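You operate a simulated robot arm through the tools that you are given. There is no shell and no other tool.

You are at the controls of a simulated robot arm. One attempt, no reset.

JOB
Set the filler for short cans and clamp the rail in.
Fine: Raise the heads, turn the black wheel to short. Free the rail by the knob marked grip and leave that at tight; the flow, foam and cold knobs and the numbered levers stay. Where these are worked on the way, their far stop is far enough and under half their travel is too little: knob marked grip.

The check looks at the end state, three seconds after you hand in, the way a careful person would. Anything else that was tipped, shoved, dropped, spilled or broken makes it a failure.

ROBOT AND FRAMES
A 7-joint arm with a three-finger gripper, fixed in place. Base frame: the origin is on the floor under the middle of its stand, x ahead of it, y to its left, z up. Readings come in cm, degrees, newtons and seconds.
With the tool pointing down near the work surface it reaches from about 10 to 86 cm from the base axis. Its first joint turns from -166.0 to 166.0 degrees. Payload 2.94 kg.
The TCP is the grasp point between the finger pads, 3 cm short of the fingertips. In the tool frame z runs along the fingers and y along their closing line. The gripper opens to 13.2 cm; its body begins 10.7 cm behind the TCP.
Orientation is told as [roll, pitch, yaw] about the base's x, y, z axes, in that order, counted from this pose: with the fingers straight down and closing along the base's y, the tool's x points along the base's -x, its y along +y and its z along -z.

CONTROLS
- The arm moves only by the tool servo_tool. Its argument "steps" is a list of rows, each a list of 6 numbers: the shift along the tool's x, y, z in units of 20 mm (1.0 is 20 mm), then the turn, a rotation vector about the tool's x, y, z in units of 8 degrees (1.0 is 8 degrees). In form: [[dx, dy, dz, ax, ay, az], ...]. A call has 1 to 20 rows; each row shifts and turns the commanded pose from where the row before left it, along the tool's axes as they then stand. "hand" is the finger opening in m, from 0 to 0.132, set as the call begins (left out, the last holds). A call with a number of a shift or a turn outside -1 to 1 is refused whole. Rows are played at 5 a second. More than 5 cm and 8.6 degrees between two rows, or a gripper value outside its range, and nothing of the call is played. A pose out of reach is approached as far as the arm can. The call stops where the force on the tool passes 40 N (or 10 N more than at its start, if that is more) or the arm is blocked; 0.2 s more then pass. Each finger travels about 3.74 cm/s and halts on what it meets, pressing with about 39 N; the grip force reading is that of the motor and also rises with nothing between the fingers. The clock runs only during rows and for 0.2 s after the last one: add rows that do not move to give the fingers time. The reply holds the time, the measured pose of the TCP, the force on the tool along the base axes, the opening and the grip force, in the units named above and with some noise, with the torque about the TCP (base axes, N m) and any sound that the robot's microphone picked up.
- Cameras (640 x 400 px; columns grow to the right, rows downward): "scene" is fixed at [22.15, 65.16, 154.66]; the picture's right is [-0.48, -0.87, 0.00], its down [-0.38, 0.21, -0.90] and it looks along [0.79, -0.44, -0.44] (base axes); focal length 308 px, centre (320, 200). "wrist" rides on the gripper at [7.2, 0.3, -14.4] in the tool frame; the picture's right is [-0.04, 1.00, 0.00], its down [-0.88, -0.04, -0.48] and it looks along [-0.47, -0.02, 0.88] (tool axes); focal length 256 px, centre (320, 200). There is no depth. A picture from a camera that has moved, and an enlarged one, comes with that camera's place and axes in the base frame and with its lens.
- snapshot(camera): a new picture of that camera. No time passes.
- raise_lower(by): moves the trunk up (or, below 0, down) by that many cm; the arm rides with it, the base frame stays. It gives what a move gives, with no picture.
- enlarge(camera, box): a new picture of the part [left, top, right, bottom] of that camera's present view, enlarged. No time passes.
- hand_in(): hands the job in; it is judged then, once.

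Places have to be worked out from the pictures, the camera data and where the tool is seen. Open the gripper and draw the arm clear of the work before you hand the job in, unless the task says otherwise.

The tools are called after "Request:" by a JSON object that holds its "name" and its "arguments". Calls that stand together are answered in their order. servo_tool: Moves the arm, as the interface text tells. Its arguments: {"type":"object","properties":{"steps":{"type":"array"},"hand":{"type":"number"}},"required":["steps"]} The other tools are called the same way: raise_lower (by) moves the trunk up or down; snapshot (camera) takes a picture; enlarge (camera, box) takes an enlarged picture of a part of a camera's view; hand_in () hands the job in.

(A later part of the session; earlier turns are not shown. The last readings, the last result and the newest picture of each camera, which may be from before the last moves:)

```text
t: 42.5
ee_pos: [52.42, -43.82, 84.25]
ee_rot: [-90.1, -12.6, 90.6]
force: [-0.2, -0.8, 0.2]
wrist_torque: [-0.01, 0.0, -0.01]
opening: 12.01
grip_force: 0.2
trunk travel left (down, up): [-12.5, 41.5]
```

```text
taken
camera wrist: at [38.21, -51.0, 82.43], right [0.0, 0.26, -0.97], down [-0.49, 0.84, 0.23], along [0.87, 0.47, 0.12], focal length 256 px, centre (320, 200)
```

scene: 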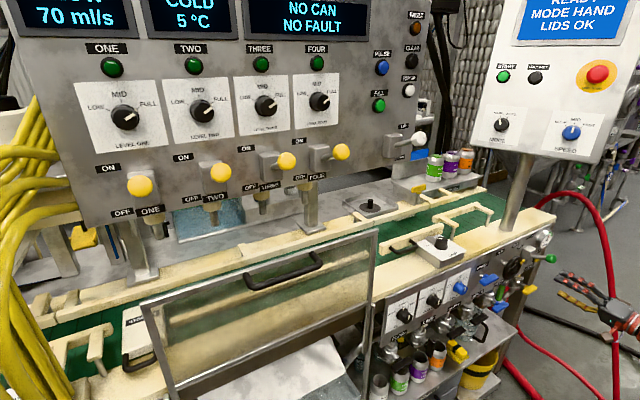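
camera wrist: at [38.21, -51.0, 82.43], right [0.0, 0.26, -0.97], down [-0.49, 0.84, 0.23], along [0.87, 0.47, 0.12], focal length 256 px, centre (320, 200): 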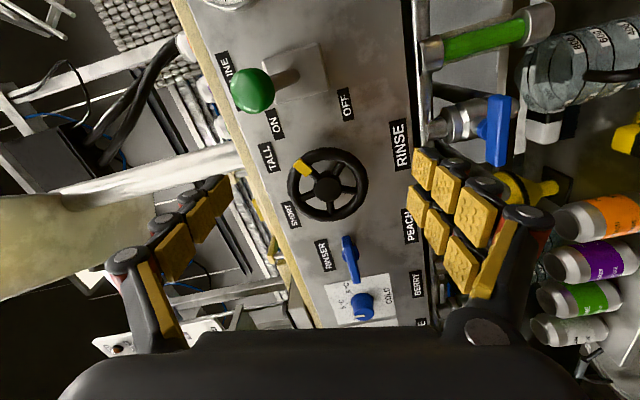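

The wheel centre refines to about (65.9, -37.6, 84.7), and the panel face is at x≈70. I'll centre the tool on the wheel axis and roll to put the single finger 35° right of top.

Request:
{"name": "servo_tool", "arguments": {"steps": [[-0.768, 0.12, 0, 0, 0, 0], [-0.768, 0.12, 0, 0, 0, 0], [-0.768, 0.12, 0, 0, 0, 0], [-0.768, 0.12, 0, 0, 0, 0], [0, 0, 0, 0, 0, 0.933], [0, 0, 0, 0, 0, 0.933], [0, 0, 0, 0, 0, 0.933], [0, 0, 0, 0, 0, 0]]}}

Request:
{"name": "snapshot", "arguments": {"camera": "wrist"}}

Request:
{"name": "snapshot", "arguments": {"camera": "scene"}}

```text
t: 44.3
ee_pos: [52.35, -37.65, 84.66]
ee_rot: [-89.9, -35.1, 90.8]
force: [0.0, 0.1, -0.4]
wrist_torque: [-0.01, -0.02, -0.01]
opening: 11.99
grip_force: 0.1
trunk travel left (down, up): [-12.5, 41.5]
```

```text
taken
camera wrist: at [38.06, -43.6, 80.26], right [-0.01, 0.61, -0.79], down [-0.49, 0.69, 0.54], along [0.87, 0.39, 0.29], focal length 256 px, centre (320, 200)
```

wrist: 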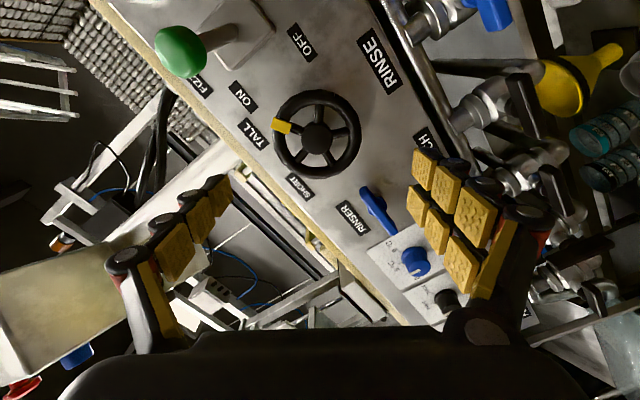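

```text
taken
```

scene: 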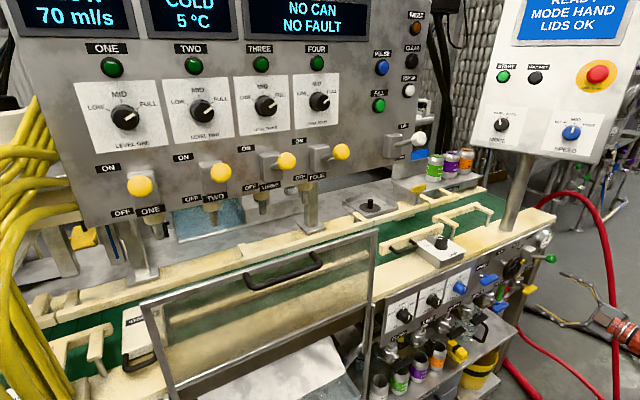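

The tool axis matches the wheel centre within about 0.3 cm. I'll advance 9 cm, stop just before the rim and check.

Request:
{"name": "servo_tool", "arguments": {"steps": [[0, 0, 0.9, 0, 0, 0], [0, 0, 0.9, 0, 0, 0], [0, 0, 0.9, 0, 0, 0], [0, 0, 0.9, 0, 0, 0], [0, 0, 0.9, 0, 0, 0], [0, 0, 0, 0, 0, 0]]}}

Request:
{"name": "snapshot", "arguments": {"camera": "wrist"}}

Request:
{"name": "enlarge", "arguments": {"camera": "scene", "box": [460, 220, 620, 320]}}

```text
t: 45.7
ee_pos: [61.51, -37.53, 84.51]
ee_rot: [-89.9, -34.9, 90.8]
force: [-0.1, -0.2, -0.3]
wrist_torque: [0.01, -0.03, 0.0]
opening: 12.01
grip_force: 0.1
trunk travel left (down, up): [-12.5, 41.5]
```

```text
taken
camera wrist: at [47.15, -43.53, 80.16], right [-0.01, 0.61, -0.79], down [-0.49, 0.69, 0.53], along [0.87, 0.39, 0.29], focal length 256 px, centre (320, 200)
```

wrist: 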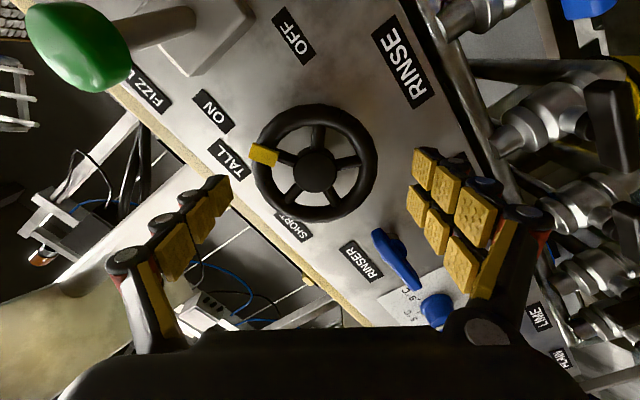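

```text
4.00 times, centred on (540, 270) of scene
camera zoom: at [22.15, 65.16, 154.66], right [-0.48, -0.87, 0.0], down [-0.38, 0.21, -0.9], along [0.79, -0.44, -0.44], focal length 1233 px, centre (-560, -80)
```

zoom: 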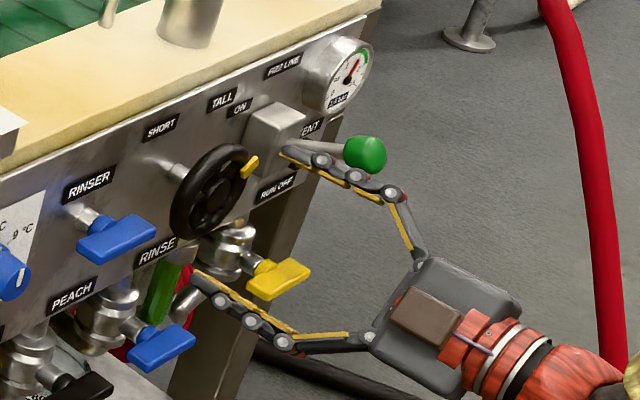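

The fingers surround the wheel with a safe gap to the green lever and the blue tap. A fit over all views puts the centre at (65.5, -37.65, 84.9). I'll nudge 0.4 cm, advance 3.2 cm more, then close on the rim.

Request:
{"name": "servo_tool", "arguments": {"steps": [[-0.074, -0.19, 0, 0, 0, 0], [0, 0, 0.53, 0, 0, 0], [0, 0, 0.53, 0, 0, 0], [0, 0, 0.53, 0, 0, 0], [0, 0, 0, 0, 0, 0]]}}

Request:
{"name": "snapshot", "arguments": {"camera": "wrist"}}

Request:
{"name": "enlarge", "arguments": {"camera": "scene", "box": [460, 220, 620, 320]}}

```text
t: 46.9
ee_pos: [64.58, -37.68, 85.03]
ee_rot: [-90.0, -34.9, 90.8]
force: [0.7, -0.1, -0.1]
wrist_torque: [0.01, 0.0, 0.0]
opening: 12.02
grip_force: 0.1
trunk travel left (down, up): [-12.5, 41.5]
```

```text
taken
camera wrist: at [50.21, -43.59, 80.62], right [-0.01, 0.61, -0.79], down [-0.49, 0.69, 0.53], along [0.87, 0.39, 0.29], focal length 256 px, centre (320, 200)
```

wrist: 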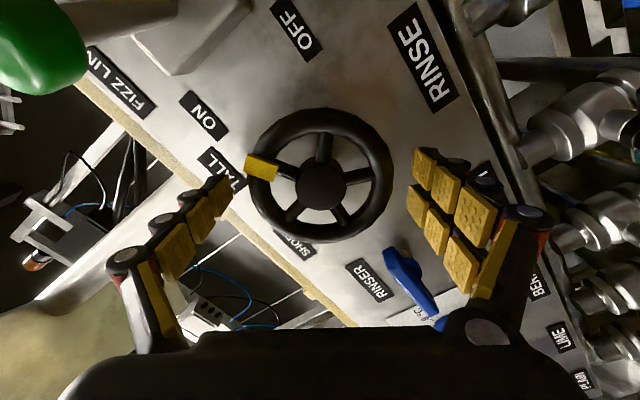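

```text
4.00 times, centred on (540, 270) of scene
camera zoom: at [22.15, 65.16, 154.66], right [-0.48, -0.87, 0.0], down [-0.38, 0.21, -0.9], along [0.79, -0.44, -0.44], focal length 1233 px, centre (-560, -80)
```

zoom: 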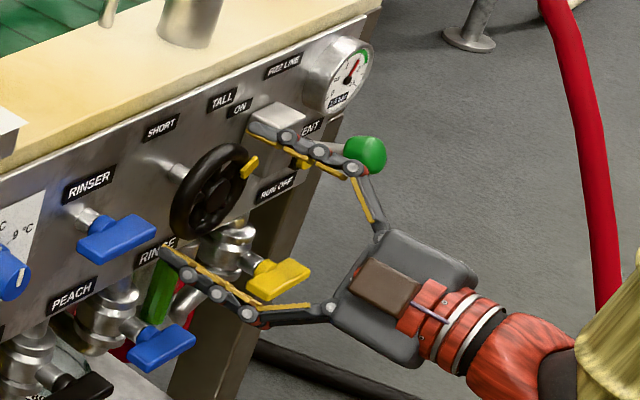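

The wheel lies inside the fingers, about 0.9 cm beyond the TCP, and nothing else is in the closing path. I'll close on the rim.

Request:
{"name": "servo_tool", "arguments": {"steps": [[0, 0, 0, 0, 0, 0], [0, 0, 0, 0, 0, 0], [0, 0, 0, 0, 0, 0], [0, 0, 0, 0, 0, 0], [0, 0, 0, 0, 0, 0]], "hand": 0.085}}

Request:
{"name": "snapshot", "arguments": {"camera": "wrist"}}

Request:
{"name": "enlarge", "arguments": {"camera": "scene", "box": [460, 220, 620, 320]}}

```text
t: 48.1
ee_pos: [64.32, -37.57, 84.96]
ee_rot: [-89.9, -34.9, 90.7]
force: [-2.4, 1.9, -2.0]
wrist_torque: [-0.07, -0.26, 0.26]
opening: 9.8
grip_force: 45.0
trunk travel left (down, up): [-12.5, 41.5]
```

```text
taken
camera wrist: at [50.17, -43.58, 80.6], right [-0.01, 0.61, -0.79], down [-0.49, 0.69, 0.53], along [0.87, 0.39, 0.29], focal length 256 px, centre (320, 200)
```

wrist: 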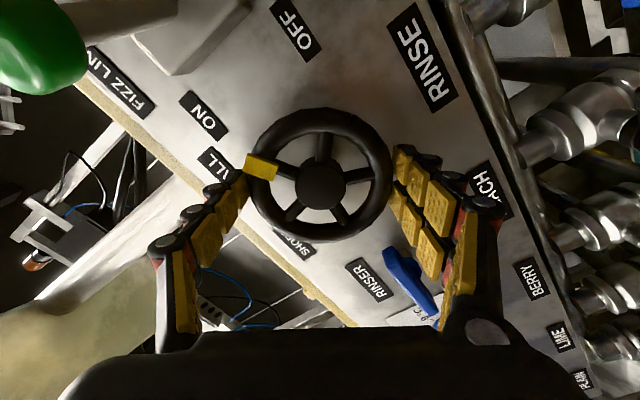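

```text
4.00 times, centred on (540, 270) of scene
camera zoom: at [22.15, 65.16, 154.66], right [-0.48, -0.87, 0.0], down [-0.38, 0.21, -0.9], along [0.79, -0.44, -0.44], focal length 1233 px, centre (-560, -80)
```

zoom: 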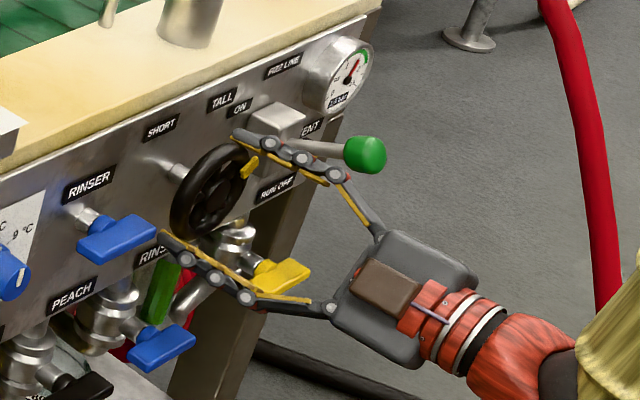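

The rim is gripped at 9.8 cm with 45 N. I'll start rotating counter-clockwise as the robot sees it (negative roll) by 24° and check.

Request:
{"name": "servo_tool", "arguments": {"steps": [[0, 0, 0, 0, 0, -0.8], [0, 0, 0, 0, 0, -0.8], [0, 0, 0, 0, 0, -0.8], [0, 0, 0, 0, 0, 0]]}}

Request:
{"name": "snapshot", "arguments": {"camera": "wrist"}}

```text
t: 49.1
ee_pos: [64.33, -37.65, 84.94]
ee_rot: [-89.9, -15.7, 90.8]
force: [-6.9, -1.4, -2.5]
wrist_torque: [0.01, 0.6, -0.27]
opening: 9.76
grip_force: 44.9
trunk travel left (down, up): [-12.5, 41.5]
```

```text
taken
camera wrist: at [50.19, -44.68, 82.76], right [-0.01, 0.31, -0.95], down [-0.49, 0.83, 0.27], along [0.87, 0.46, 0.15], focal length 256 px, centre (320, 200)
```

wrist: 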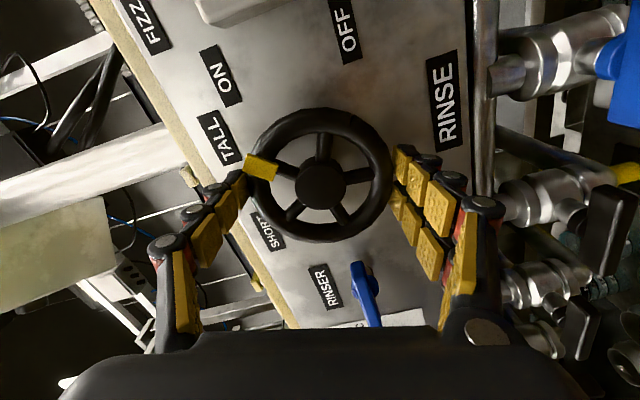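

The wheel is turning with the gripper: the mark stays fixed in the picture while the labels rotate. I'll continue the stroke.

Request:
{"name": "servo_tool", "arguments": {"steps": [[0, 0, 0, 0, 0, -0.8], [0, 0, 0, 0, 0, -0.8], [0, 0, 0, 0, 0, -0.8], [0, 0, 0, 0, 0, -0.8], [0, 0, 0, 0, 0, -0.8], [0, 0, 0, 0, 0, -0.8], [0, 0, 0, 0, 0, 0]]}}

Request:
{"name": "snapshot", "arguments": {"camera": "wrist"}}

Request:
{"name": "enlarge", "arguments": {"camera": "scene", "box": [460, 220, 620, 320]}}

```text
t: 50.7
ee_pos: [64.52, -37.55, 85.03]
ee_rot: [-89.9, 22.7, 90.8]
force: [-12.6, -4.3, -9.5]
wrist_torque: [0.02, 0.82, -0.3]
opening: 9.76
grip_force: 44.9
trunk travel left (down, up): [-12.5, 41.5]
```

```text
taken
camera wrist: at [50.24, -44.55, 87.53], right [0.0, -0.35, -0.94], down [-0.49, 0.82, -0.3], along [0.87, 0.46, -0.17], focal length 256 px, centre (320, 200)
```

wrist: 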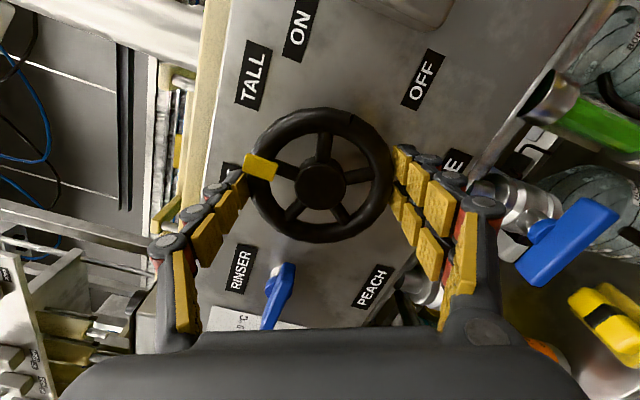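

```text
4.00 times, centred on (540, 270) of scene
camera zoom: at [22.15, 65.16, 154.66], right [-0.48, -0.87, 0.0], down [-0.38, 0.21, -0.9], along [0.79, -0.44, -0.44], focal length 1233 px, centre (-560, -80)
```

zoom: 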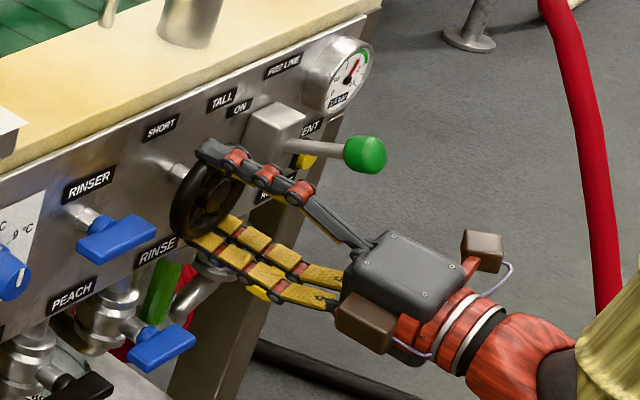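

It has turned 58° so far and the grip is holding. I'll take this stroke to about 80°.

Request:
{"name": "servo_tool", "arguments": {"steps": [[0, 0, 0, 0, 0, -0.9], [0, 0, 0, 0, 0, -0.9], [0, 0, 0, 0, 0, -0.9], [0, 0, 0, 0, 0, 0]]}}

Request:
{"name": "snapshot", "arguments": {"camera": "wrist"}}

```text
t: 51.7
ee_pos: [64.45, -37.55, 85.02]
ee_rot: [-90.0, 44.3, 90.9]
force: [-11.7, -2.5, -9.7]
wrist_torque: [0.03, 0.38, -0.15]
opening: 9.77
grip_force: 45.2
trunk travel left (down, up): [-12.5, 41.5]
```

```text
taken
camera wrist: at [50.25, -43.15, 89.83], right [0.01, -0.67, -0.74], down [-0.49, 0.65, -0.59], along [0.87, 0.37, -0.32], focal length 256 px, centre (320, 200)
```

wrist: 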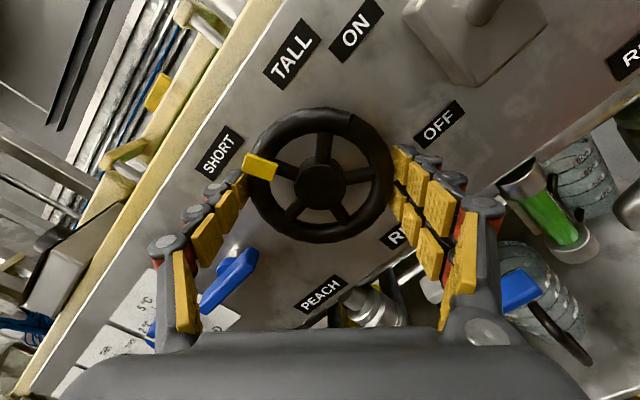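

The mark has moved about 80° and is now past top, on the SHORT side. I'll open, roll back for a second stroke, and check that the wheel stays put.

Request:
{"name": "servo_tool", "arguments": {"steps": [[0, 0, 0, 0, 0, 0], [0, 0, 0, 0, 0, 0], [0, 0, 0, 0, 0, 0], [0, 0, 0, 0, 0, 0]], "hand": 0.12}}

Request:
{"name": "servo_tool", "arguments": {"steps": [[0, 0, 0, 0, 0, 0.9], [0, 0, 0, 0, 0, 0.9], [0, 0, 0, 0, 0, 0.9], [0, 0, 0, 0, 0, 0.9], [0, 0, 0, 0, 0, 0.9], [0, 0, 0, 0, 0, 0.9], [0, 0, 0, 0, 0, 0.9], [0, 0, 0, 0, 0, 0.9], [0, 0, 0, 0, 0, 0]]}}

Request:
{"name": "snapshot", "arguments": {"camera": "wrist"}}

Request:
{"name": "enlarge", "arguments": {"camera": "scene", "box": [460, 220, 620, 320]}}

```text
t: 52.7
ee_pos: [64.56, -37.47, 85.0]
ee_rot: [-90.0, 44.4, 90.9]
force: [-0.2, 0.6, -0.5]
wrist_torque: [0.01, 0.04, 0.02]
opening: 11.99
grip_force: 0.2
trunk travel left (down, up): [-12.5, 41.5]
```

```text
t: 54.7
ee_pos: [64.36, -37.56, 85.03]
ee_rot: [-90.0, -13.4, 90.8]
force: [-0.4, 0.1, 0.2]
wrist_torque: [0.01, 0.01, 0.03]
opening: 12.01
grip_force: 0.1
trunk travel left (down, up): [-12.5, 41.5]
```

```text
taken
camera wrist: at [50.28, -44.71, 83.05], right [0.0, 0.27, -0.96], down [-0.49, 0.84, 0.24], along [0.87, 0.47, 0.13], focal length 256 px, centre (320, 200)
```

wrist: 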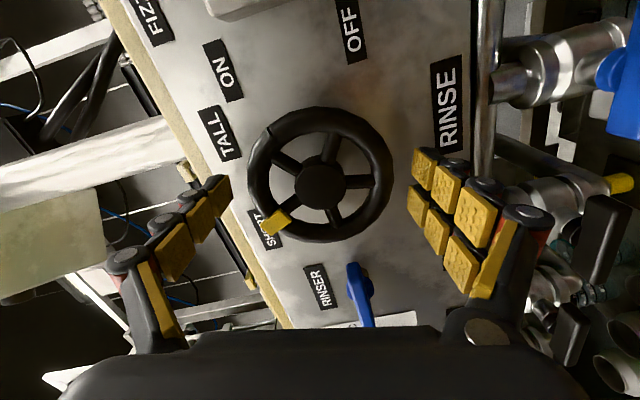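

```text
4.00 times, centred on (540, 270) of scene
camera zoom: at [22.15, 65.16, 154.66], right [-0.48, -0.87, 0.0], down [-0.38, 0.21, -0.9], along [0.79, -0.44, -0.44], focal length 1233 px, centre (-560, -80)
```

zoom: 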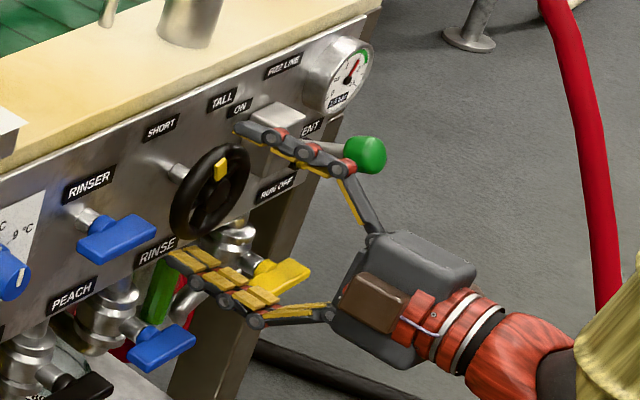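

The wheel held its place with the mark about 25° left of top. I'll roll back 15° more, then re-grip and turn further toward SHORT until a stop.

Request:
{"name": "servo_tool", "arguments": {"steps": [[0, 0, 0, 0, 0, 0.95], [0, 0, 0, 0, 0, 0.95], [0, 0, 0, 0, 0, 0]]}}

Request:
{"name": "servo_tool", "arguments": {"steps": [[0, 0, 0, 0, 0, 0], [0, 0, 0, 0, 0, 0], [0, 0, 0, 0, 0, 0], [0, 0, 0, 0, 0, 0], [0, 0, 0, 0, 0, 0]], "hand": 0.085}}

Request:
{"name": "snapshot", "arguments": {"camera": "wrist"}}

```text
t: 55.5
ee_pos: [64.44, -37.47, 85.04]
ee_rot: [-89.9, -28.6, 90.8]
force: [0.2, 0.4, -0.5]
wrist_torque: [-0.02, 0.02, -0.01]
opening: 11.99
grip_force: 0.1
trunk travel left (down, up): [-12.5, 41.5]
```

```text
t: 56.7
ee_pos: [64.43, -37.51, 85.08]
ee_rot: [-89.9, -28.5, 90.8]
force: [-4.1, 1.0, -1.4]
wrist_torque: [0.01, 0.47, 0.31]
opening: 9.73
grip_force: 44.7
trunk travel left (down, up): [-12.5, 41.5]
```

```text
taken
camera wrist: at [50.27, -43.94, 81.3], right [-0.01, 0.52, -0.86], down [-0.49, 0.75, 0.45], along [0.87, 0.42, 0.24], focal length 256 px, centre (320, 200)
```

wrist: 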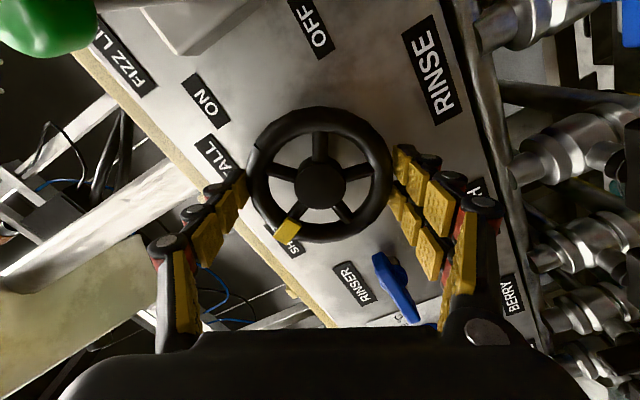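

It is re-gripped at 9.7 cm. I'll turn 24° more and check the torque and slip.

Request:
{"name": "servo_tool", "arguments": {"steps": [[0, 0, 0, 0, 0, -0.75], [0, 0, 0, 0, 0, -0.75], [0, 0, 0, 0, 0, -0.75], [0, 0, 0, 0, 0, 0]]}}

Request:
{"name": "snapshot", "arguments": {"camera": "wrist"}}

```text
t: 57.7
ee_pos: [64.49, -37.48, 85.01]
ee_rot: [-89.9, -10.4, 90.8]
force: [-1.0, 3.3, -1.2]
wrist_torque: [0.01, 0.75, -0.16]
opening: 9.72
grip_force: 45.7
trunk travel left (down, up): [-12.5, 41.5]
```

```text
taken
camera wrist: at [50.3, -44.79, 83.39], right [0.0, 0.22, -0.97], down [-0.49, 0.85, 0.2], along [0.87, 0.48, 0.11], focal length 256 px, centre (320, 200)
```

wrist: 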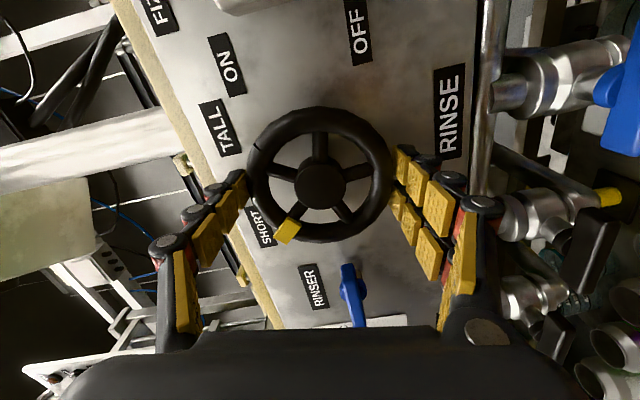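

It is still turning freely, with almost no torque about x. I'll continue another 22°.

Request:
{"name": "servo_tool", "arguments": {"steps": [[0, 0, 0, 0, 0, -0.7], [0, 0, 0, 0, 0, -0.7], [0, 0, 0, 0, 0, -0.7], [0, 0, 0, 0, 0, -0.7], [0, 0, 0, 0, 0, 0]]}}

Request:
{"name": "snapshot", "arguments": {"camera": "wrist"}}

```text
t: 58.9
ee_pos: [64.57, -37.5, 84.92]
ee_rot: [-90.0, 12.0, 91.0]
force: [11.2, -0.6, -7.0]
wrist_torque: [0.68, 0.59, 0.13]
opening: 9.73
grip_force: 45.4
trunk travel left (down, up): [-12.5, 41.5]
```

```text
taken
camera wrist: at [50.4, -44.96, 86.23], right [0.0, -0.17, -0.99], down [-0.49, 0.86, -0.14], along [0.87, 0.48, -0.08], focal length 256 px, centre (320, 200)
```

wrist: 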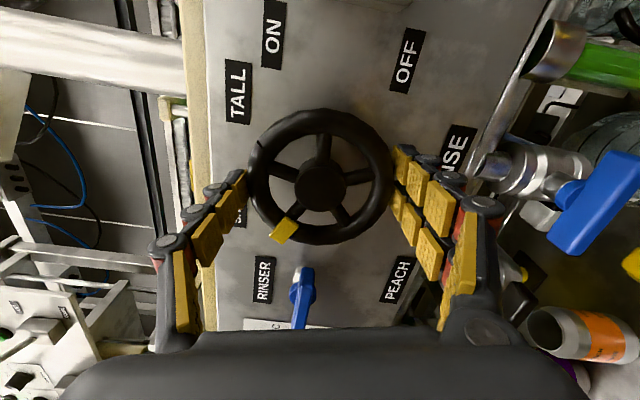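

Torque about x rose to 0.68 N m with a little slip, so the wheel is at its SHORT stop, with the mark about 60° left of top (it started about 62° right). I'll release and check that it stays.

Request:
{"name": "servo_tool", "arguments": {"steps": [[0, 0, 0, 0, 0, 0], [0, 0, 0, 0, 0, 0], [0, 0, 0, 0, 0, 0], [0, 0, 0, 0, 0, 0]], "hand": 0.12}}

Request:
{"name": "snapshot", "arguments": {"camera": "wrist"}}

Request:
{"name": "snapshot", "arguments": {"camera": "scene"}}

```text
t: 59.9
ee_pos: [64.54, -37.51, 85.12]
ee_rot: [-89.9, 11.9, 90.8]
force: [-0.3, -0.5, 0.5]
wrist_torque: [0.01, -0.02, 0.02]
opening: 12.0
grip_force: 0.0
trunk travel left (down, up): [-12.5, 41.5]
```

```text
taken
camera wrist: at [50.27, -44.92, 86.26], right [0.0, -0.16, -0.99], down [-0.49, 0.86, -0.14], along [0.87, 0.48, -0.08], focal length 256 px, centre (320, 200)
```

wrist: 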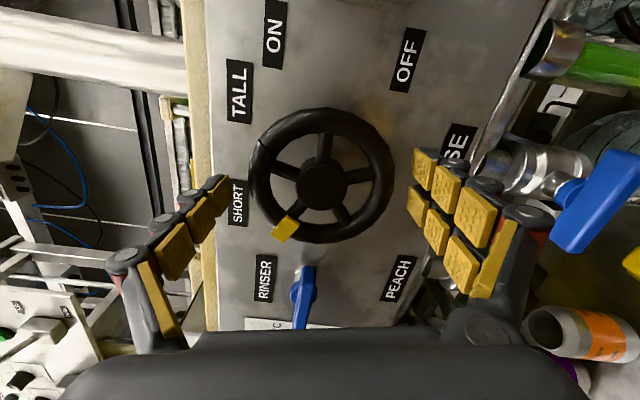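

```text
taken
```

scene: 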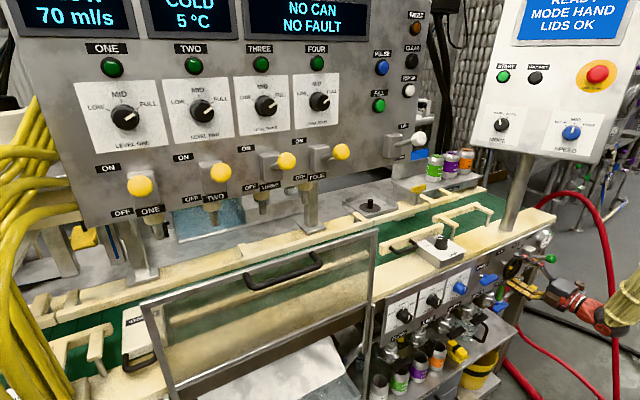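

The wheel stays at SHORT. I'll back straight out from the wheel, then raise the trunk for the grip knob.

Request:
{"name": "servo_tool", "arguments": {"steps": [[0, 0, -0.6, 0, 0, 0], [0, 0, -0.9, 0, 0, 0], [0, 0, -0.9, 0, 0, 0], [0, 0, -0.9, 0, 0, 0], [0, 0, -0.9, 0, 0, 0], [0, 0, -0.9, 0, 0, 0], [0, 0, -0.9, 0, 0, 0], [0, 0, 0, 0, 0, 0]]}}

Request:
{"name": "raise_lower", "arguments": {"by": 22}}

Request:
{"name": "snapshot", "arguments": {"camera": "wrist"}}

Request:
{"name": "enlarge", "arguments": {"camera": "scene", "box": [420, 200, 580, 300]}}

```text
t: 61.7
ee_pos: [52.48, -37.6, 85.16]
ee_rot: [-90.0, 11.9, 90.9]
force: [-0.1, 0.0, -0.4]
wrist_torque: [-0.03, 0.02, -0.01]
opening: 11.98
grip_force: 0.1
trunk travel left (down, up): [-12.5, 41.5]
```

```text
t: 64.0
ee_pos: [52.57, -37.73, 107.0]
ee_rot: [-89.9, 11.9, 90.9]
force: [-0.4, 0.8, -0.1]
wrist_torque: [0.01, 0.0, -0.01]
opening: 12.0
grip_force: 0.0
trunk travel left (down, up): [-34.5, 19.5]
```

```text
taken
camera wrist: at [38.32, -45.05, 108.27], right [0.0, -0.16, -0.99], down [-0.49, 0.86, -0.14], along [0.87, 0.48, -0.08], focal length 256 px, centre (320, 200)
```

wrist: 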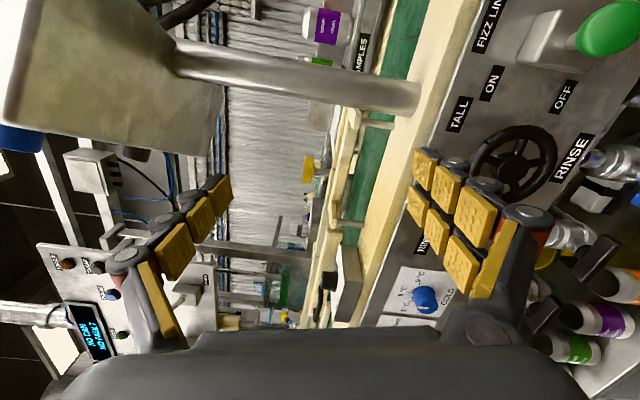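

```text
4.00 times, centred on (500, 250) of scene
camera zoom: at [22.15, 65.16, 154.66], right [-0.48, -0.87, 0.0], down [-0.38, 0.21, -0.9], along [0.79, -0.44, -0.44], focal length 1233 px, centre (-400, 0)
```

zoom: 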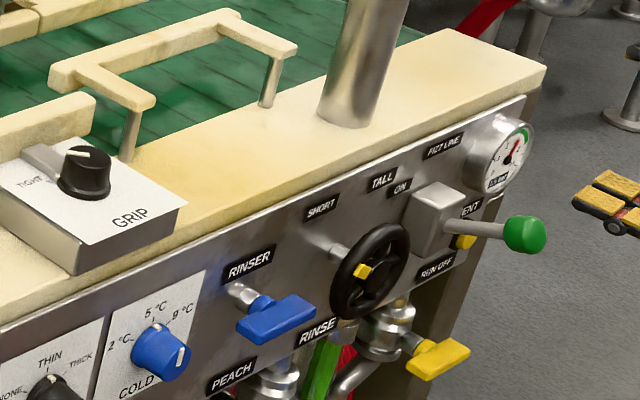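

The wheel mark is on the SHORT side and the green lever is unchanged. Now I'll pitch the tool down in place, in two halves.

Request:
{"name": "servo_tool", "arguments": {"steps": [[0, 0, 0, -0.917, -0.195, 0], [0, 0, 0, -0.917, -0.195, 0], [0, 0, 0, -0.917, -0.195, 0], [0, 0, 0, -0.917, -0.195, 0], [0, 0, 0, -0.917, -0.195, 0], [0, 0, 0, -0.917, -0.195, 0], [0, 0, 0, 0, 0, 0]], "hand": 0.08}}

Request:
{"name": "servo_tool", "arguments": {"steps": [[0, 0, 0, -0.917, -0.195, 0], [0, 0, 0, -0.917, -0.195, 0], [0, 0, 0, -0.917, -0.195, 0], [0, 0, 0, -0.917, -0.195, 0], [0, 0, 0, -0.917, -0.195, 0], [0, 0, 0, -0.917, -0.195, 0], [0, 0, 0, 0, 0, 0]]}}

Request:
{"name": "snapshot", "arguments": {"camera": "wrist"}}

```text
t: 65.6
ee_pos: [52.52, -37.65, 107.15]
ee_rot: [-44.3, 8.4, 99.4]
force: [0.2, -0.7, 1.2]
wrist_torque: [-0.03, 0.0, -0.01]
opening: 8.01
grip_force: 0.1
trunk travel left (down, up): [-34.5, 19.5]
```

```text
t: 67.2
ee_pos: [51.82, -37.07, 105.89]
ee_rot: [-22.0, 4.5, 102.0]
force: [0.4, -0.3, 0.3]
wrist_torque: [0.01, -0.01, -0.01]
opening: 8.01
grip_force: 0.0
out of reach, approached as far as the arm can: row 3, 4, 5, 6
trunk travel left (down, up): [-34.5, 19.5]
```

```text
taken
camera wrist: at [47.63, -44.25, 119.62], right [-0.91, -0.18, -0.38], down [-0.33, 0.86, 0.39], along [0.26, 0.47, -0.84], focal length 256 px, centre (320, 200)
```

wrist: 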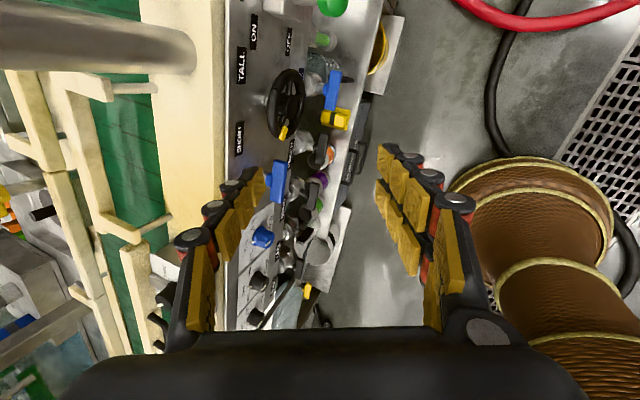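

The wrist hits a limit 22° short of vertical in this posture. I'll unwind the roll by 60°, which should free the wrist, then try the rest.

Request:
{"name": "servo_tool", "arguments": {"steps": [[0, 0, 0, 0, 0, -0.9375], [0, 0, 0, 0, 0, -0.9375], [0, 0, 0, 0, 0, -0.9375], [0, 0, 0, 0, 0, -0.9375], [0, 0, 0, 0, 0, -0.9375], [0, 0, 0, 0, 0, -0.9375], [0, 0, 0, 0, 0, -0.9375], [0, 0, 0, 0, 0, -0.9375], [0, 0, 0, 0, 0, 0]]}}

Request:
{"name": "servo_tool", "arguments": {"steps": [[0, 0, 0, -0.276, -0.891, 0], [0, 0, 0, 0, 0, 0]]}}

```text
t: 69.2
ee_pos: [51.94, -37.03, 105.98]
ee_rot: [-7.2, 21.3, 161.5]
force: [0.3, 0.5, -0.9]
wrist_torque: [0.01, -0.01, 0.0]
opening: 8.01
grip_force: 0.2
trunk travel left (down, up): [-34.5, 19.5]
```

```text
t: 69.8
ee_pos: [51.85, -37.02, 105.9]
ee_rot: [-5.0, 14.0, 162.2]
force: [-0.2, -0.2, 0.4]
wrist_torque: [0.01, 0.0, 0.0]
opening: 7.96
grip_force: 0.0
trunk travel left (down, up): [-34.5, 19.5]
```

That works. I'll finish pitching to vertical.

Request:
{"name": "servo_tool", "arguments": {"steps": [[0, 0, 0, -0.276, -0.891, 0], [0, 0, 0, -0.276, -0.891, 0], [0, 0, 0, 0, 0, 0]]}}

Request:
{"name": "snapshot", "arguments": {"camera": "wrist"}}

Request:
{"name": "snapshot", "arguments": {"camera": "scene"}}

```text
t: 70.6
ee_pos: [50.68, -37.03, 106.01]
ee_rot: [-0.6, -0.1, 162.7]
force: [0.7, -0.4, 0.2]
wrist_torque: [0.01, 0.0, 0.02]
opening: 8.02
grip_force: 0.1
trunk travel left (down, up): [-34.5, 19.5]
```

```text
taken
camera wrist: at [57.49, -39.72, 120.41], right [-0.34, -0.94, -0.01], down [-0.83, 0.29, 0.48], along [-0.45, 0.17, -0.88], focal length 256 px, centre (320, 200)
```

wrist: 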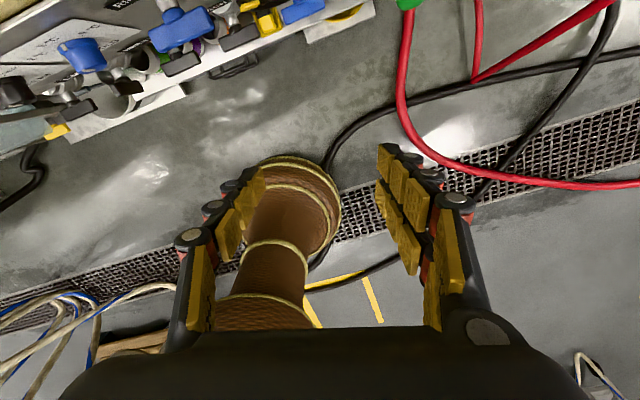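

```text
taken
```

scene: 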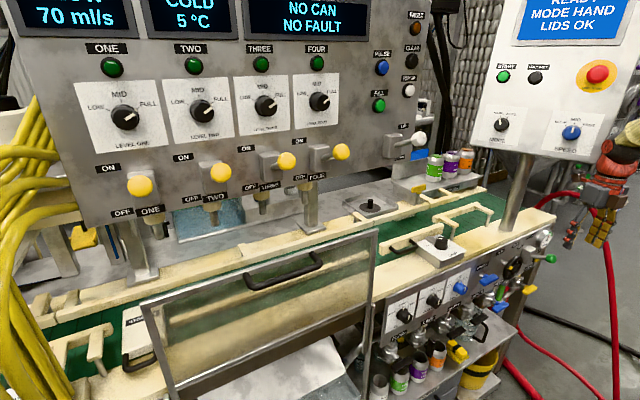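

The tool is vertical at (50.7, -37, 106). I'll unwind the yaw to the original heading, which keeps the camera on the robot's side, while rising a bit for clearance.

Request:
{"name": "servo_tool", "arguments": {"steps": [[0, 0, -0.5, 0, 0, -0.985], [0, 0, -0.5, 0, 0, -0.985], [0, 0, -0.5, 0, 0, -0.985], [0, 0, -0.5, 0, 0, -0.985], [0, 0, -0.5, 0, 0, -0.985], [0, 0, -0.5, 0, 0, -0.985], [0, 0, -0.5, 0, 0, -0.985], [0, 0, -0.5, 0, 0, -0.985], [0, 0, -0.5, 0, 0, -0.985], [0, 0, -0.5, 0, 0, -0.985], [0, 0, 0, 0, 0, -0.985], [0, 0, 0, 0, 0, -0.985], [0, 0, 0, 0, 0, -0.985], [0, 0, 0, 0, 0, -0.985], [0, 0, 0, 0, 0, -0.985], [0, 0, 0, 0, 0, -0.985], [0, 0, 0, 0, 0, -0.985], [0, 0, 0, 0, 0, -0.985], [0, 0, 0, 0, 0, -0.985], [0, 0, 0, 0, 0, 0]], "hand": 0.06}}

```text
t: 71.7
ee_pos: [51.2, -36.45, 109.74]
ee_rot: [-0.9, -0.2, -164.6]
force: [0.1, -0.5, 0.2]
wrist_torque: [0.0, 0.04, 0.0]
opening: 6.0
grip_force: 0.1
trunk travel left (down, up): [-34.5, 19.5]
stopped in row 5: the force on the tool passed its limit at 78 N (the readings are from after the stop); the commanded pose is now the measured one
```

A 78 N spike stopped the move, though the reading is now zero. I'll look before doing anything else.

Request:
{"name": "snapshot", "arguments": {"camera": "wrist"}}

Request:
{"name": "snapshot", "arguments": {"camera": "scene"}}

Request:
{"name": "enlarge", "arguments": {"camera": "scene", "box": [480, 100, 640, 260]}}

```text
taken
camera wrist: at [58.39, -35.06, 124.01], right [0.22, -0.98, -0.01], down [-0.85, -0.2, 0.48], along [-0.47, -0.09, -0.88], focal length 256 px, centre (320, 200)
```

wrist: 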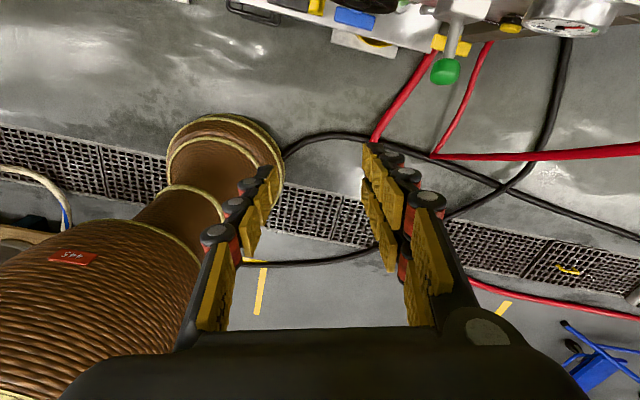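

```text
taken
```

scene: 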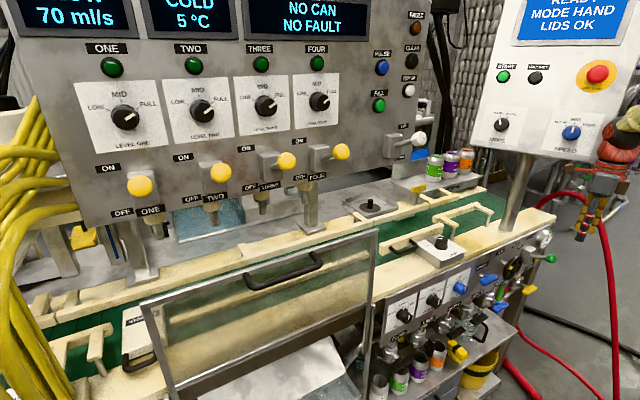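

```text
2.50 times, centred on (560, 180) of scene
camera zoom: at [22.15, 65.16, 154.66], right [-0.48, -0.87, 0.0], down [-0.38, 0.21, -0.9], along [0.79, -0.44, -0.44], focal length 770 px, centre (-280, 250)
```

zoom: 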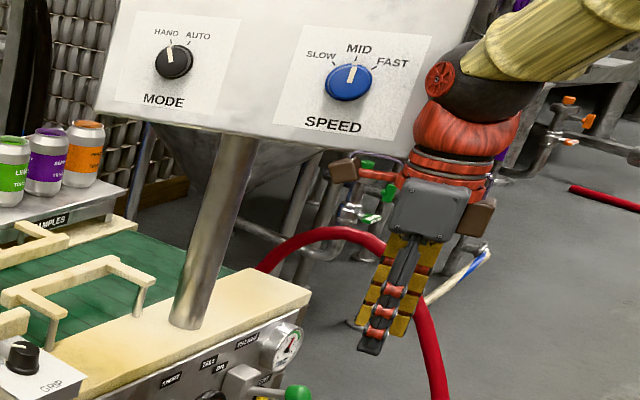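

No scene object moved: the console's SPEED and MODE knobs project to the same pixels. The console runs diagonally, with its right corner near (54.6, -38.8, 127), so my wrist brushed its underside while rising. I'll drop slightly, then move left (+y) away from it.

Request:
{"name": "servo_tool", "arguments": {"steps": [[-0.35, -0.615, 0.75, 0, 0, 0], [-0.35, -0.615, 0.75, 0, 0, 0], [0.266, -0.964, 0, 0, 0, 0], [0.266, -0.964, 0, 0, 0, 0], [0.266, -0.964, 0, 0, 0, 0], [0.266, -0.964, 0, 0, 0, 0], [0.266, -0.964, 0, 0, 0, 0], [0.266, -0.964, 0, 0, 0, 0], [0.266, -0.964, 0, 0, 0, 0], [0.266, -0.964, 0, 0, 0, 0], [0.266, -0.964, 0, 0, 0, 0], [0.266, -0.964, 0, 0, 0, 0], [0, 0, 0, 0, 0, 0]]}}

Request:
{"name": "snapshot", "arguments": {"camera": "scene"}}

Request:
{"name": "enlarge", "arguments": {"camera": "scene", "box": [440, 0, 640, 180]}}

```text
t: 74.5
ee_pos: [49.33, -14.86, 106.91]
ee_rot: [-0.9, -0.2, -164.7]
force: [0.1, 0.2, -0.2]
wrist_torque: [0.0, -0.01, 0.01]
opening: 5.98
grip_force: 0.0
trunk travel left (down, up): [-34.5, 19.5]
```

```text
taken
```

scene: 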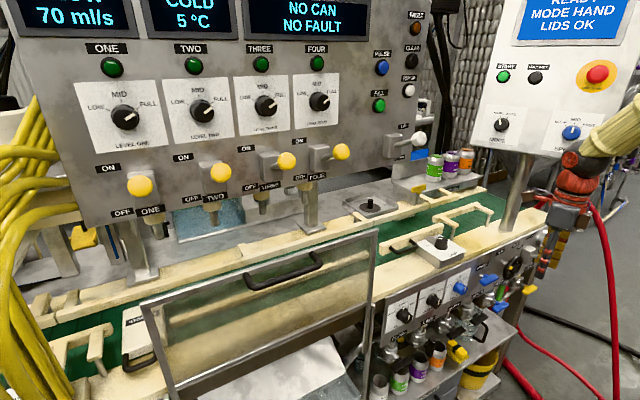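

```text
2.22 times, centred on (540, 90) of scene
camera zoom: at [22.15, 65.16, 154.66], right [-0.48, -0.87, 0.0], down [-0.38, 0.21, -0.9], along [0.79, -0.44, -0.44], focal length 685 px, centre (-169, 444)
```

zoom: 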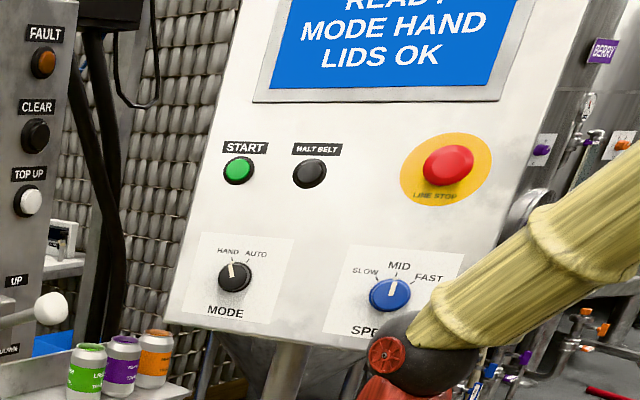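

All controls look untouched. The arm is clear at (49.3, -14.9, 106.9), so I'll unwind the yaw here with free space all round.

Request:
{"name": "servo_tool", "arguments": {"steps": [[0, 0, 0, 0, 0, -0.98], [0, 0, 0, 0, 0, -0.98], [0, 0, 0, 0, 0, -0.98], [0, 0, 0, 0, 0, -0.98], [0, 0, 0, 0, 0, -0.98], [0, 0, 0, 0, 0, -0.98], [0, 0, 0, 0, 0, -0.98], [0, 0, 0, 0, 0, -0.98], [0, 0, 0, 0, 0, -0.98], [0, 0, 0, 0, 0, -0.98], [0, 0, 0, 0, 0, -0.98], [0, 0, 0, 0, 0, -0.98], [0, 0, 0, 0, 0, -0.98], [0, 0, 0, 0, 0, -0.98], [0, 0, 0, 0, 0, -0.98], [0, 0, 0, 0, 0, -0.98], [0, 0, 0, 0, 0, -0.98], [0, 0, 0, 0, 0, -0.98], [0, 0, 0, 0, 0, -0.98], [0, 0, 0, 0, 0, 0]]}}

Request:
{"name": "snapshot", "arguments": {"camera": "wrist"}}

```text
t: 78.7
ee_pos: [49.49, -14.77, 106.8]
ee_rot: [0.6, 0.7, -15.8]
force: [0.3, 0.8, 0.2]
wrist_torque: [0.0, -0.04, 0.0]
opening: 6.04
grip_force: 0.0
trunk travel left (down, up): [-34.5, 19.5]
```

```text
taken
camera wrist: at [42.72, -12.68, 121.34], right [0.31, 0.95, 0.01], down [0.84, -0.28, 0.46], along [0.44, -0.14, -0.89], focal length 256 px, centre (320, 200)
```

wrist: 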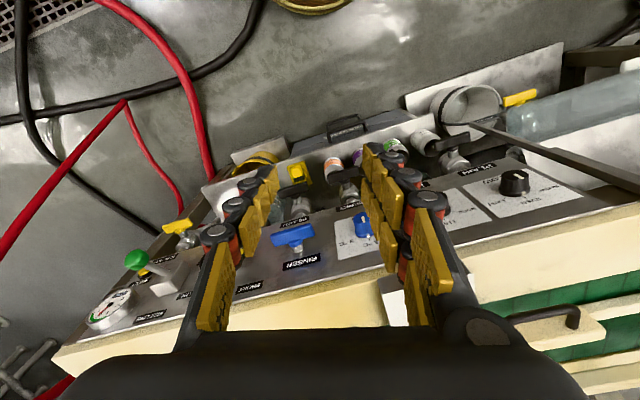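

Yaw is now -16°. I'll rise 7 cm and move over the grip knob at about (74.3, -7.4), staying well above it to look.

Request:
{"name": "servo_tool", "arguments": {"steps": [[0, 0, -0.875, 0, 0, 0], [0, 0, -0.875, 0, 0, 0], [0, 0, -0.875, 0, 0, 0], [0, 0, -0.875, 0, 0, 0], [-0.91, 0.578, 0, 0, 0, 0], [-0.91, 0.578, 0, 0, 0, 0], [-0.91, 0.578, 0, 0, 0, 0], [-0.91, 0.578, 0, 0, 0, 0], [-0.91, 0.578, 0, 0, 0, 0], [-0.91, 0.578, 0, 0, 0, 0], [-0.91, 0.578, 0, 0, 0, 0], [-0.91, 0.578, 0, 0, 0, 0], [-0.91, 0.578, 0, 0, 0, 0], [-0.91, 0.578, 0, 0, 0, 0], [0, 0, 0, 0, 0, 0]]}}

Request:
{"name": "snapshot", "arguments": {"camera": "wrist"}}

Request:
{"name": "snapshot", "arguments": {"camera": "scene"}}

```text
t: 81.9
ee_pos: [70.1, -8.71, 113.65]
ee_rot: [0.6, 0.6, -15.9]
force: [-0.3, 0.4, -0.3]
wrist_torque: [0.0, -0.01, 0.01]
opening: 6.0
grip_force: 0.1
trunk travel left (down, up): [-34.5, 19.5]
```

```text
taken
camera wrist: at [63.47, -6.59, 128.13], right [0.31, 0.95, 0.01], down [0.84, -0.28, 0.46], along [0.44, -0.14, -0.89], focal length 256 px, centre (320, 200)
```

wrist: 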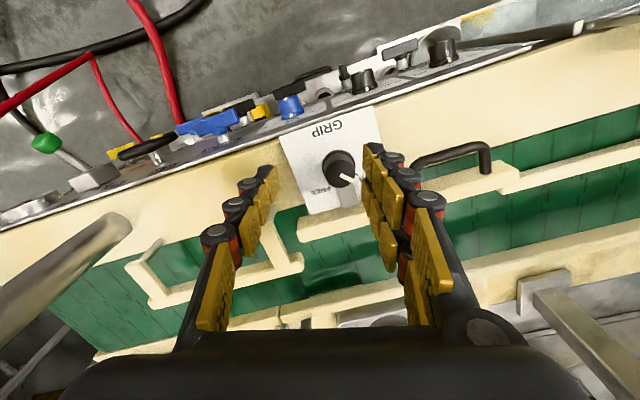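

```text
taken
```

scene: 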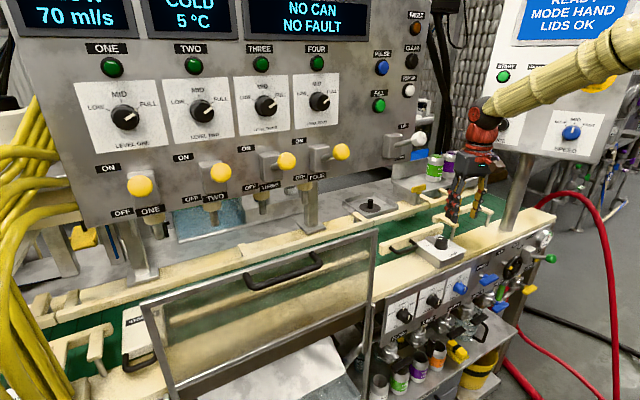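

I'm above and slightly behind the knob. I'll enlarge the view to measure the knob and the rail around it.

Request:
{"name": "enlarge", "arguments": {"camera": "wrist", "box": [260, 100, 420, 250]}}

Request:
{"name": "enlarge", "arguments": {"camera": "scene", "box": [376, 190, 504, 270]}}

```text
2.67 times, centred on (340, 175) of wrist
camera zoom: at [63.47, -6.59, 128.13], right [0.31, 0.95, 0.01], down [0.84, -0.28, 0.46], along [0.44, -0.14, -0.89], focal length 683 px, centre (267, 267)
```

zoom: 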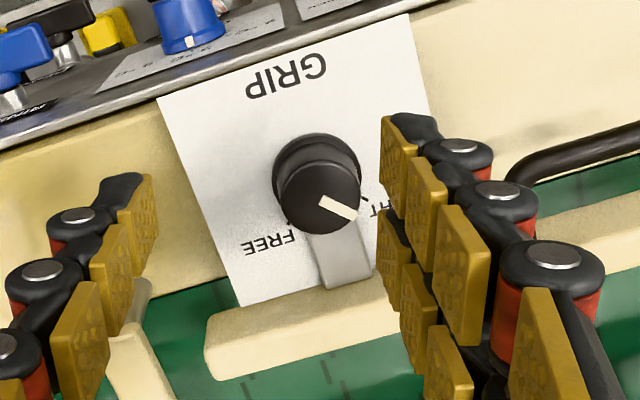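

```text
5.00 times, centred on (440, 230) of scene
camera zoom: at [22.15, 65.16, 154.66], right [-0.48, -0.87, 0.0], down [-0.38, 0.21, -0.9], along [0.79, -0.44, -0.44], focal length 1541 px, centre (-280, 50)
```

zoom: 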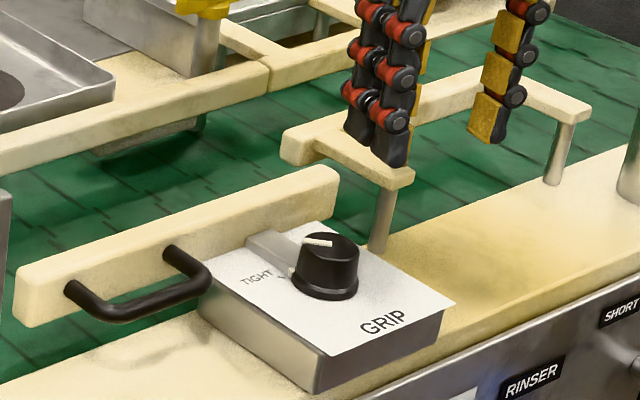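

The knob measures about 3.6–4.1 cm wide at (74.3, -7.6), top z≈101.2, on a box top at z≈98.4. The rail face is at x≈80. I'll rotate to yaw +15° and centre above the knob.

Request:
{"name": "servo_tool", "arguments": {"steps": [[0, 0, 0, 0, 0, -0.965], [0, 0, 0, 0, 0, -0.965], [0, 0, 0, 0, 0, -0.965], [0, 0, 0, 0, 0, -0.965], [-0.723, 0, 0, 0, 0, 0], [-0.723, 0, 0, 0, 0, 0], [-0.723, 0, 0, 0, 0, 0], [0, 0, 0, 0, 0, 0]], "hand": 0.062}}

Request:
{"name": "snapshot", "arguments": {"camera": "wrist"}}

Request:
{"name": "snapshot", "arguments": {"camera": "scene"}}

```text
t: 83.7
ee_pos: [74.22, -7.47, 113.72]
ee_rot: [1.0, 0.3, 15.0]
force: [-0.4, 0.4, -0.4]
wrist_torque: [0.03, 0.01, 0.01]
opening: 6.21
grip_force: 0.1
trunk travel left (down, up): [-34.5, 19.5]
```

```text
taken
camera wrist: at [67.41, -9.26, 128.08], right [-0.22, 0.98, 0.02], down [0.86, 0.18, 0.47], along [0.46, 0.12, -0.88], focal length 256 px, centre (320, 200)
```

wrist: 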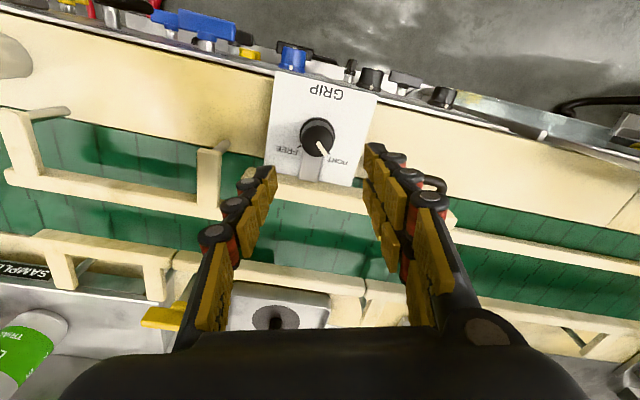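

```text
taken
```

scene: 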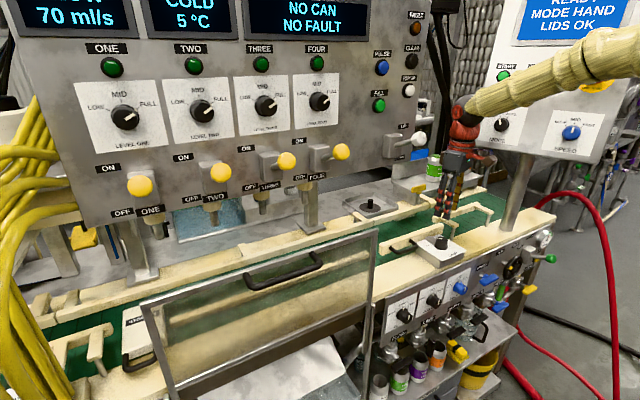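

The knob is centred under the tool within 0.2 cm. I'll descend to just above it and check.

Request:
{"name": "servo_tool", "arguments": {"steps": [[0, -0.1, 0.9, 0, 0, 0], [0, 0, 0.9, 0, 0, 0], [0, 0, 0.9, 0, 0, 0], [0, 0, 0.9, 0, 0, 0], [0, 0, 0.9, 0, 0, 0], [0, 0, 0, 0, 0, 0]]}}

Request:
{"name": "snapshot", "arguments": {"camera": "wrist"}}

Request:
{"name": "enlarge", "arguments": {"camera": "scene", "box": [376, 190, 504, 270]}}

```text
t: 85.1
ee_pos: [74.3, -7.58, 104.79]
ee_rot: [0.9, 0.4, 15.1]
force: [0.3, -0.1, -0.4]
wrist_torque: [-0.01, 0.02, -0.04]
opening: 6.19
grip_force: 0.1
trunk travel left (down, up): [-34.5, 19.5]
```

```text
taken
camera wrist: at [67.47, -9.45, 119.08], right [-0.22, 0.98, 0.02], down [0.86, 0.18, 0.47], along [0.46, 0.12, -0.88], focal length 256 px, centre (320, 200)
```

wrist: 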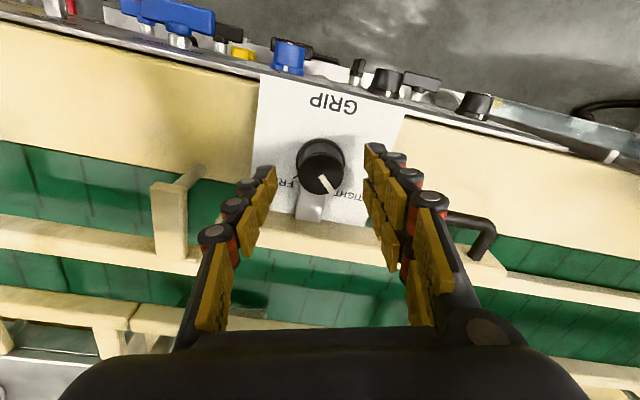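

```text
5.00 times, centred on (440, 230) of scene
camera zoom: at [22.15, 65.16, 154.66], right [-0.48, -0.87, 0.0], down [-0.38, 0.21, -0.9], along [0.79, -0.44, -0.44], focal length 1541 px, centre (-280, 50)
```

zoom: 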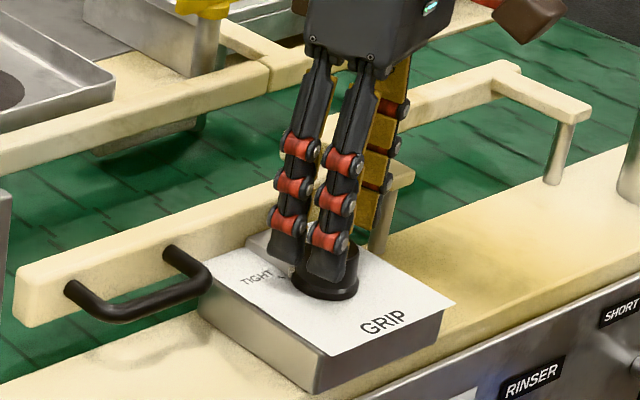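

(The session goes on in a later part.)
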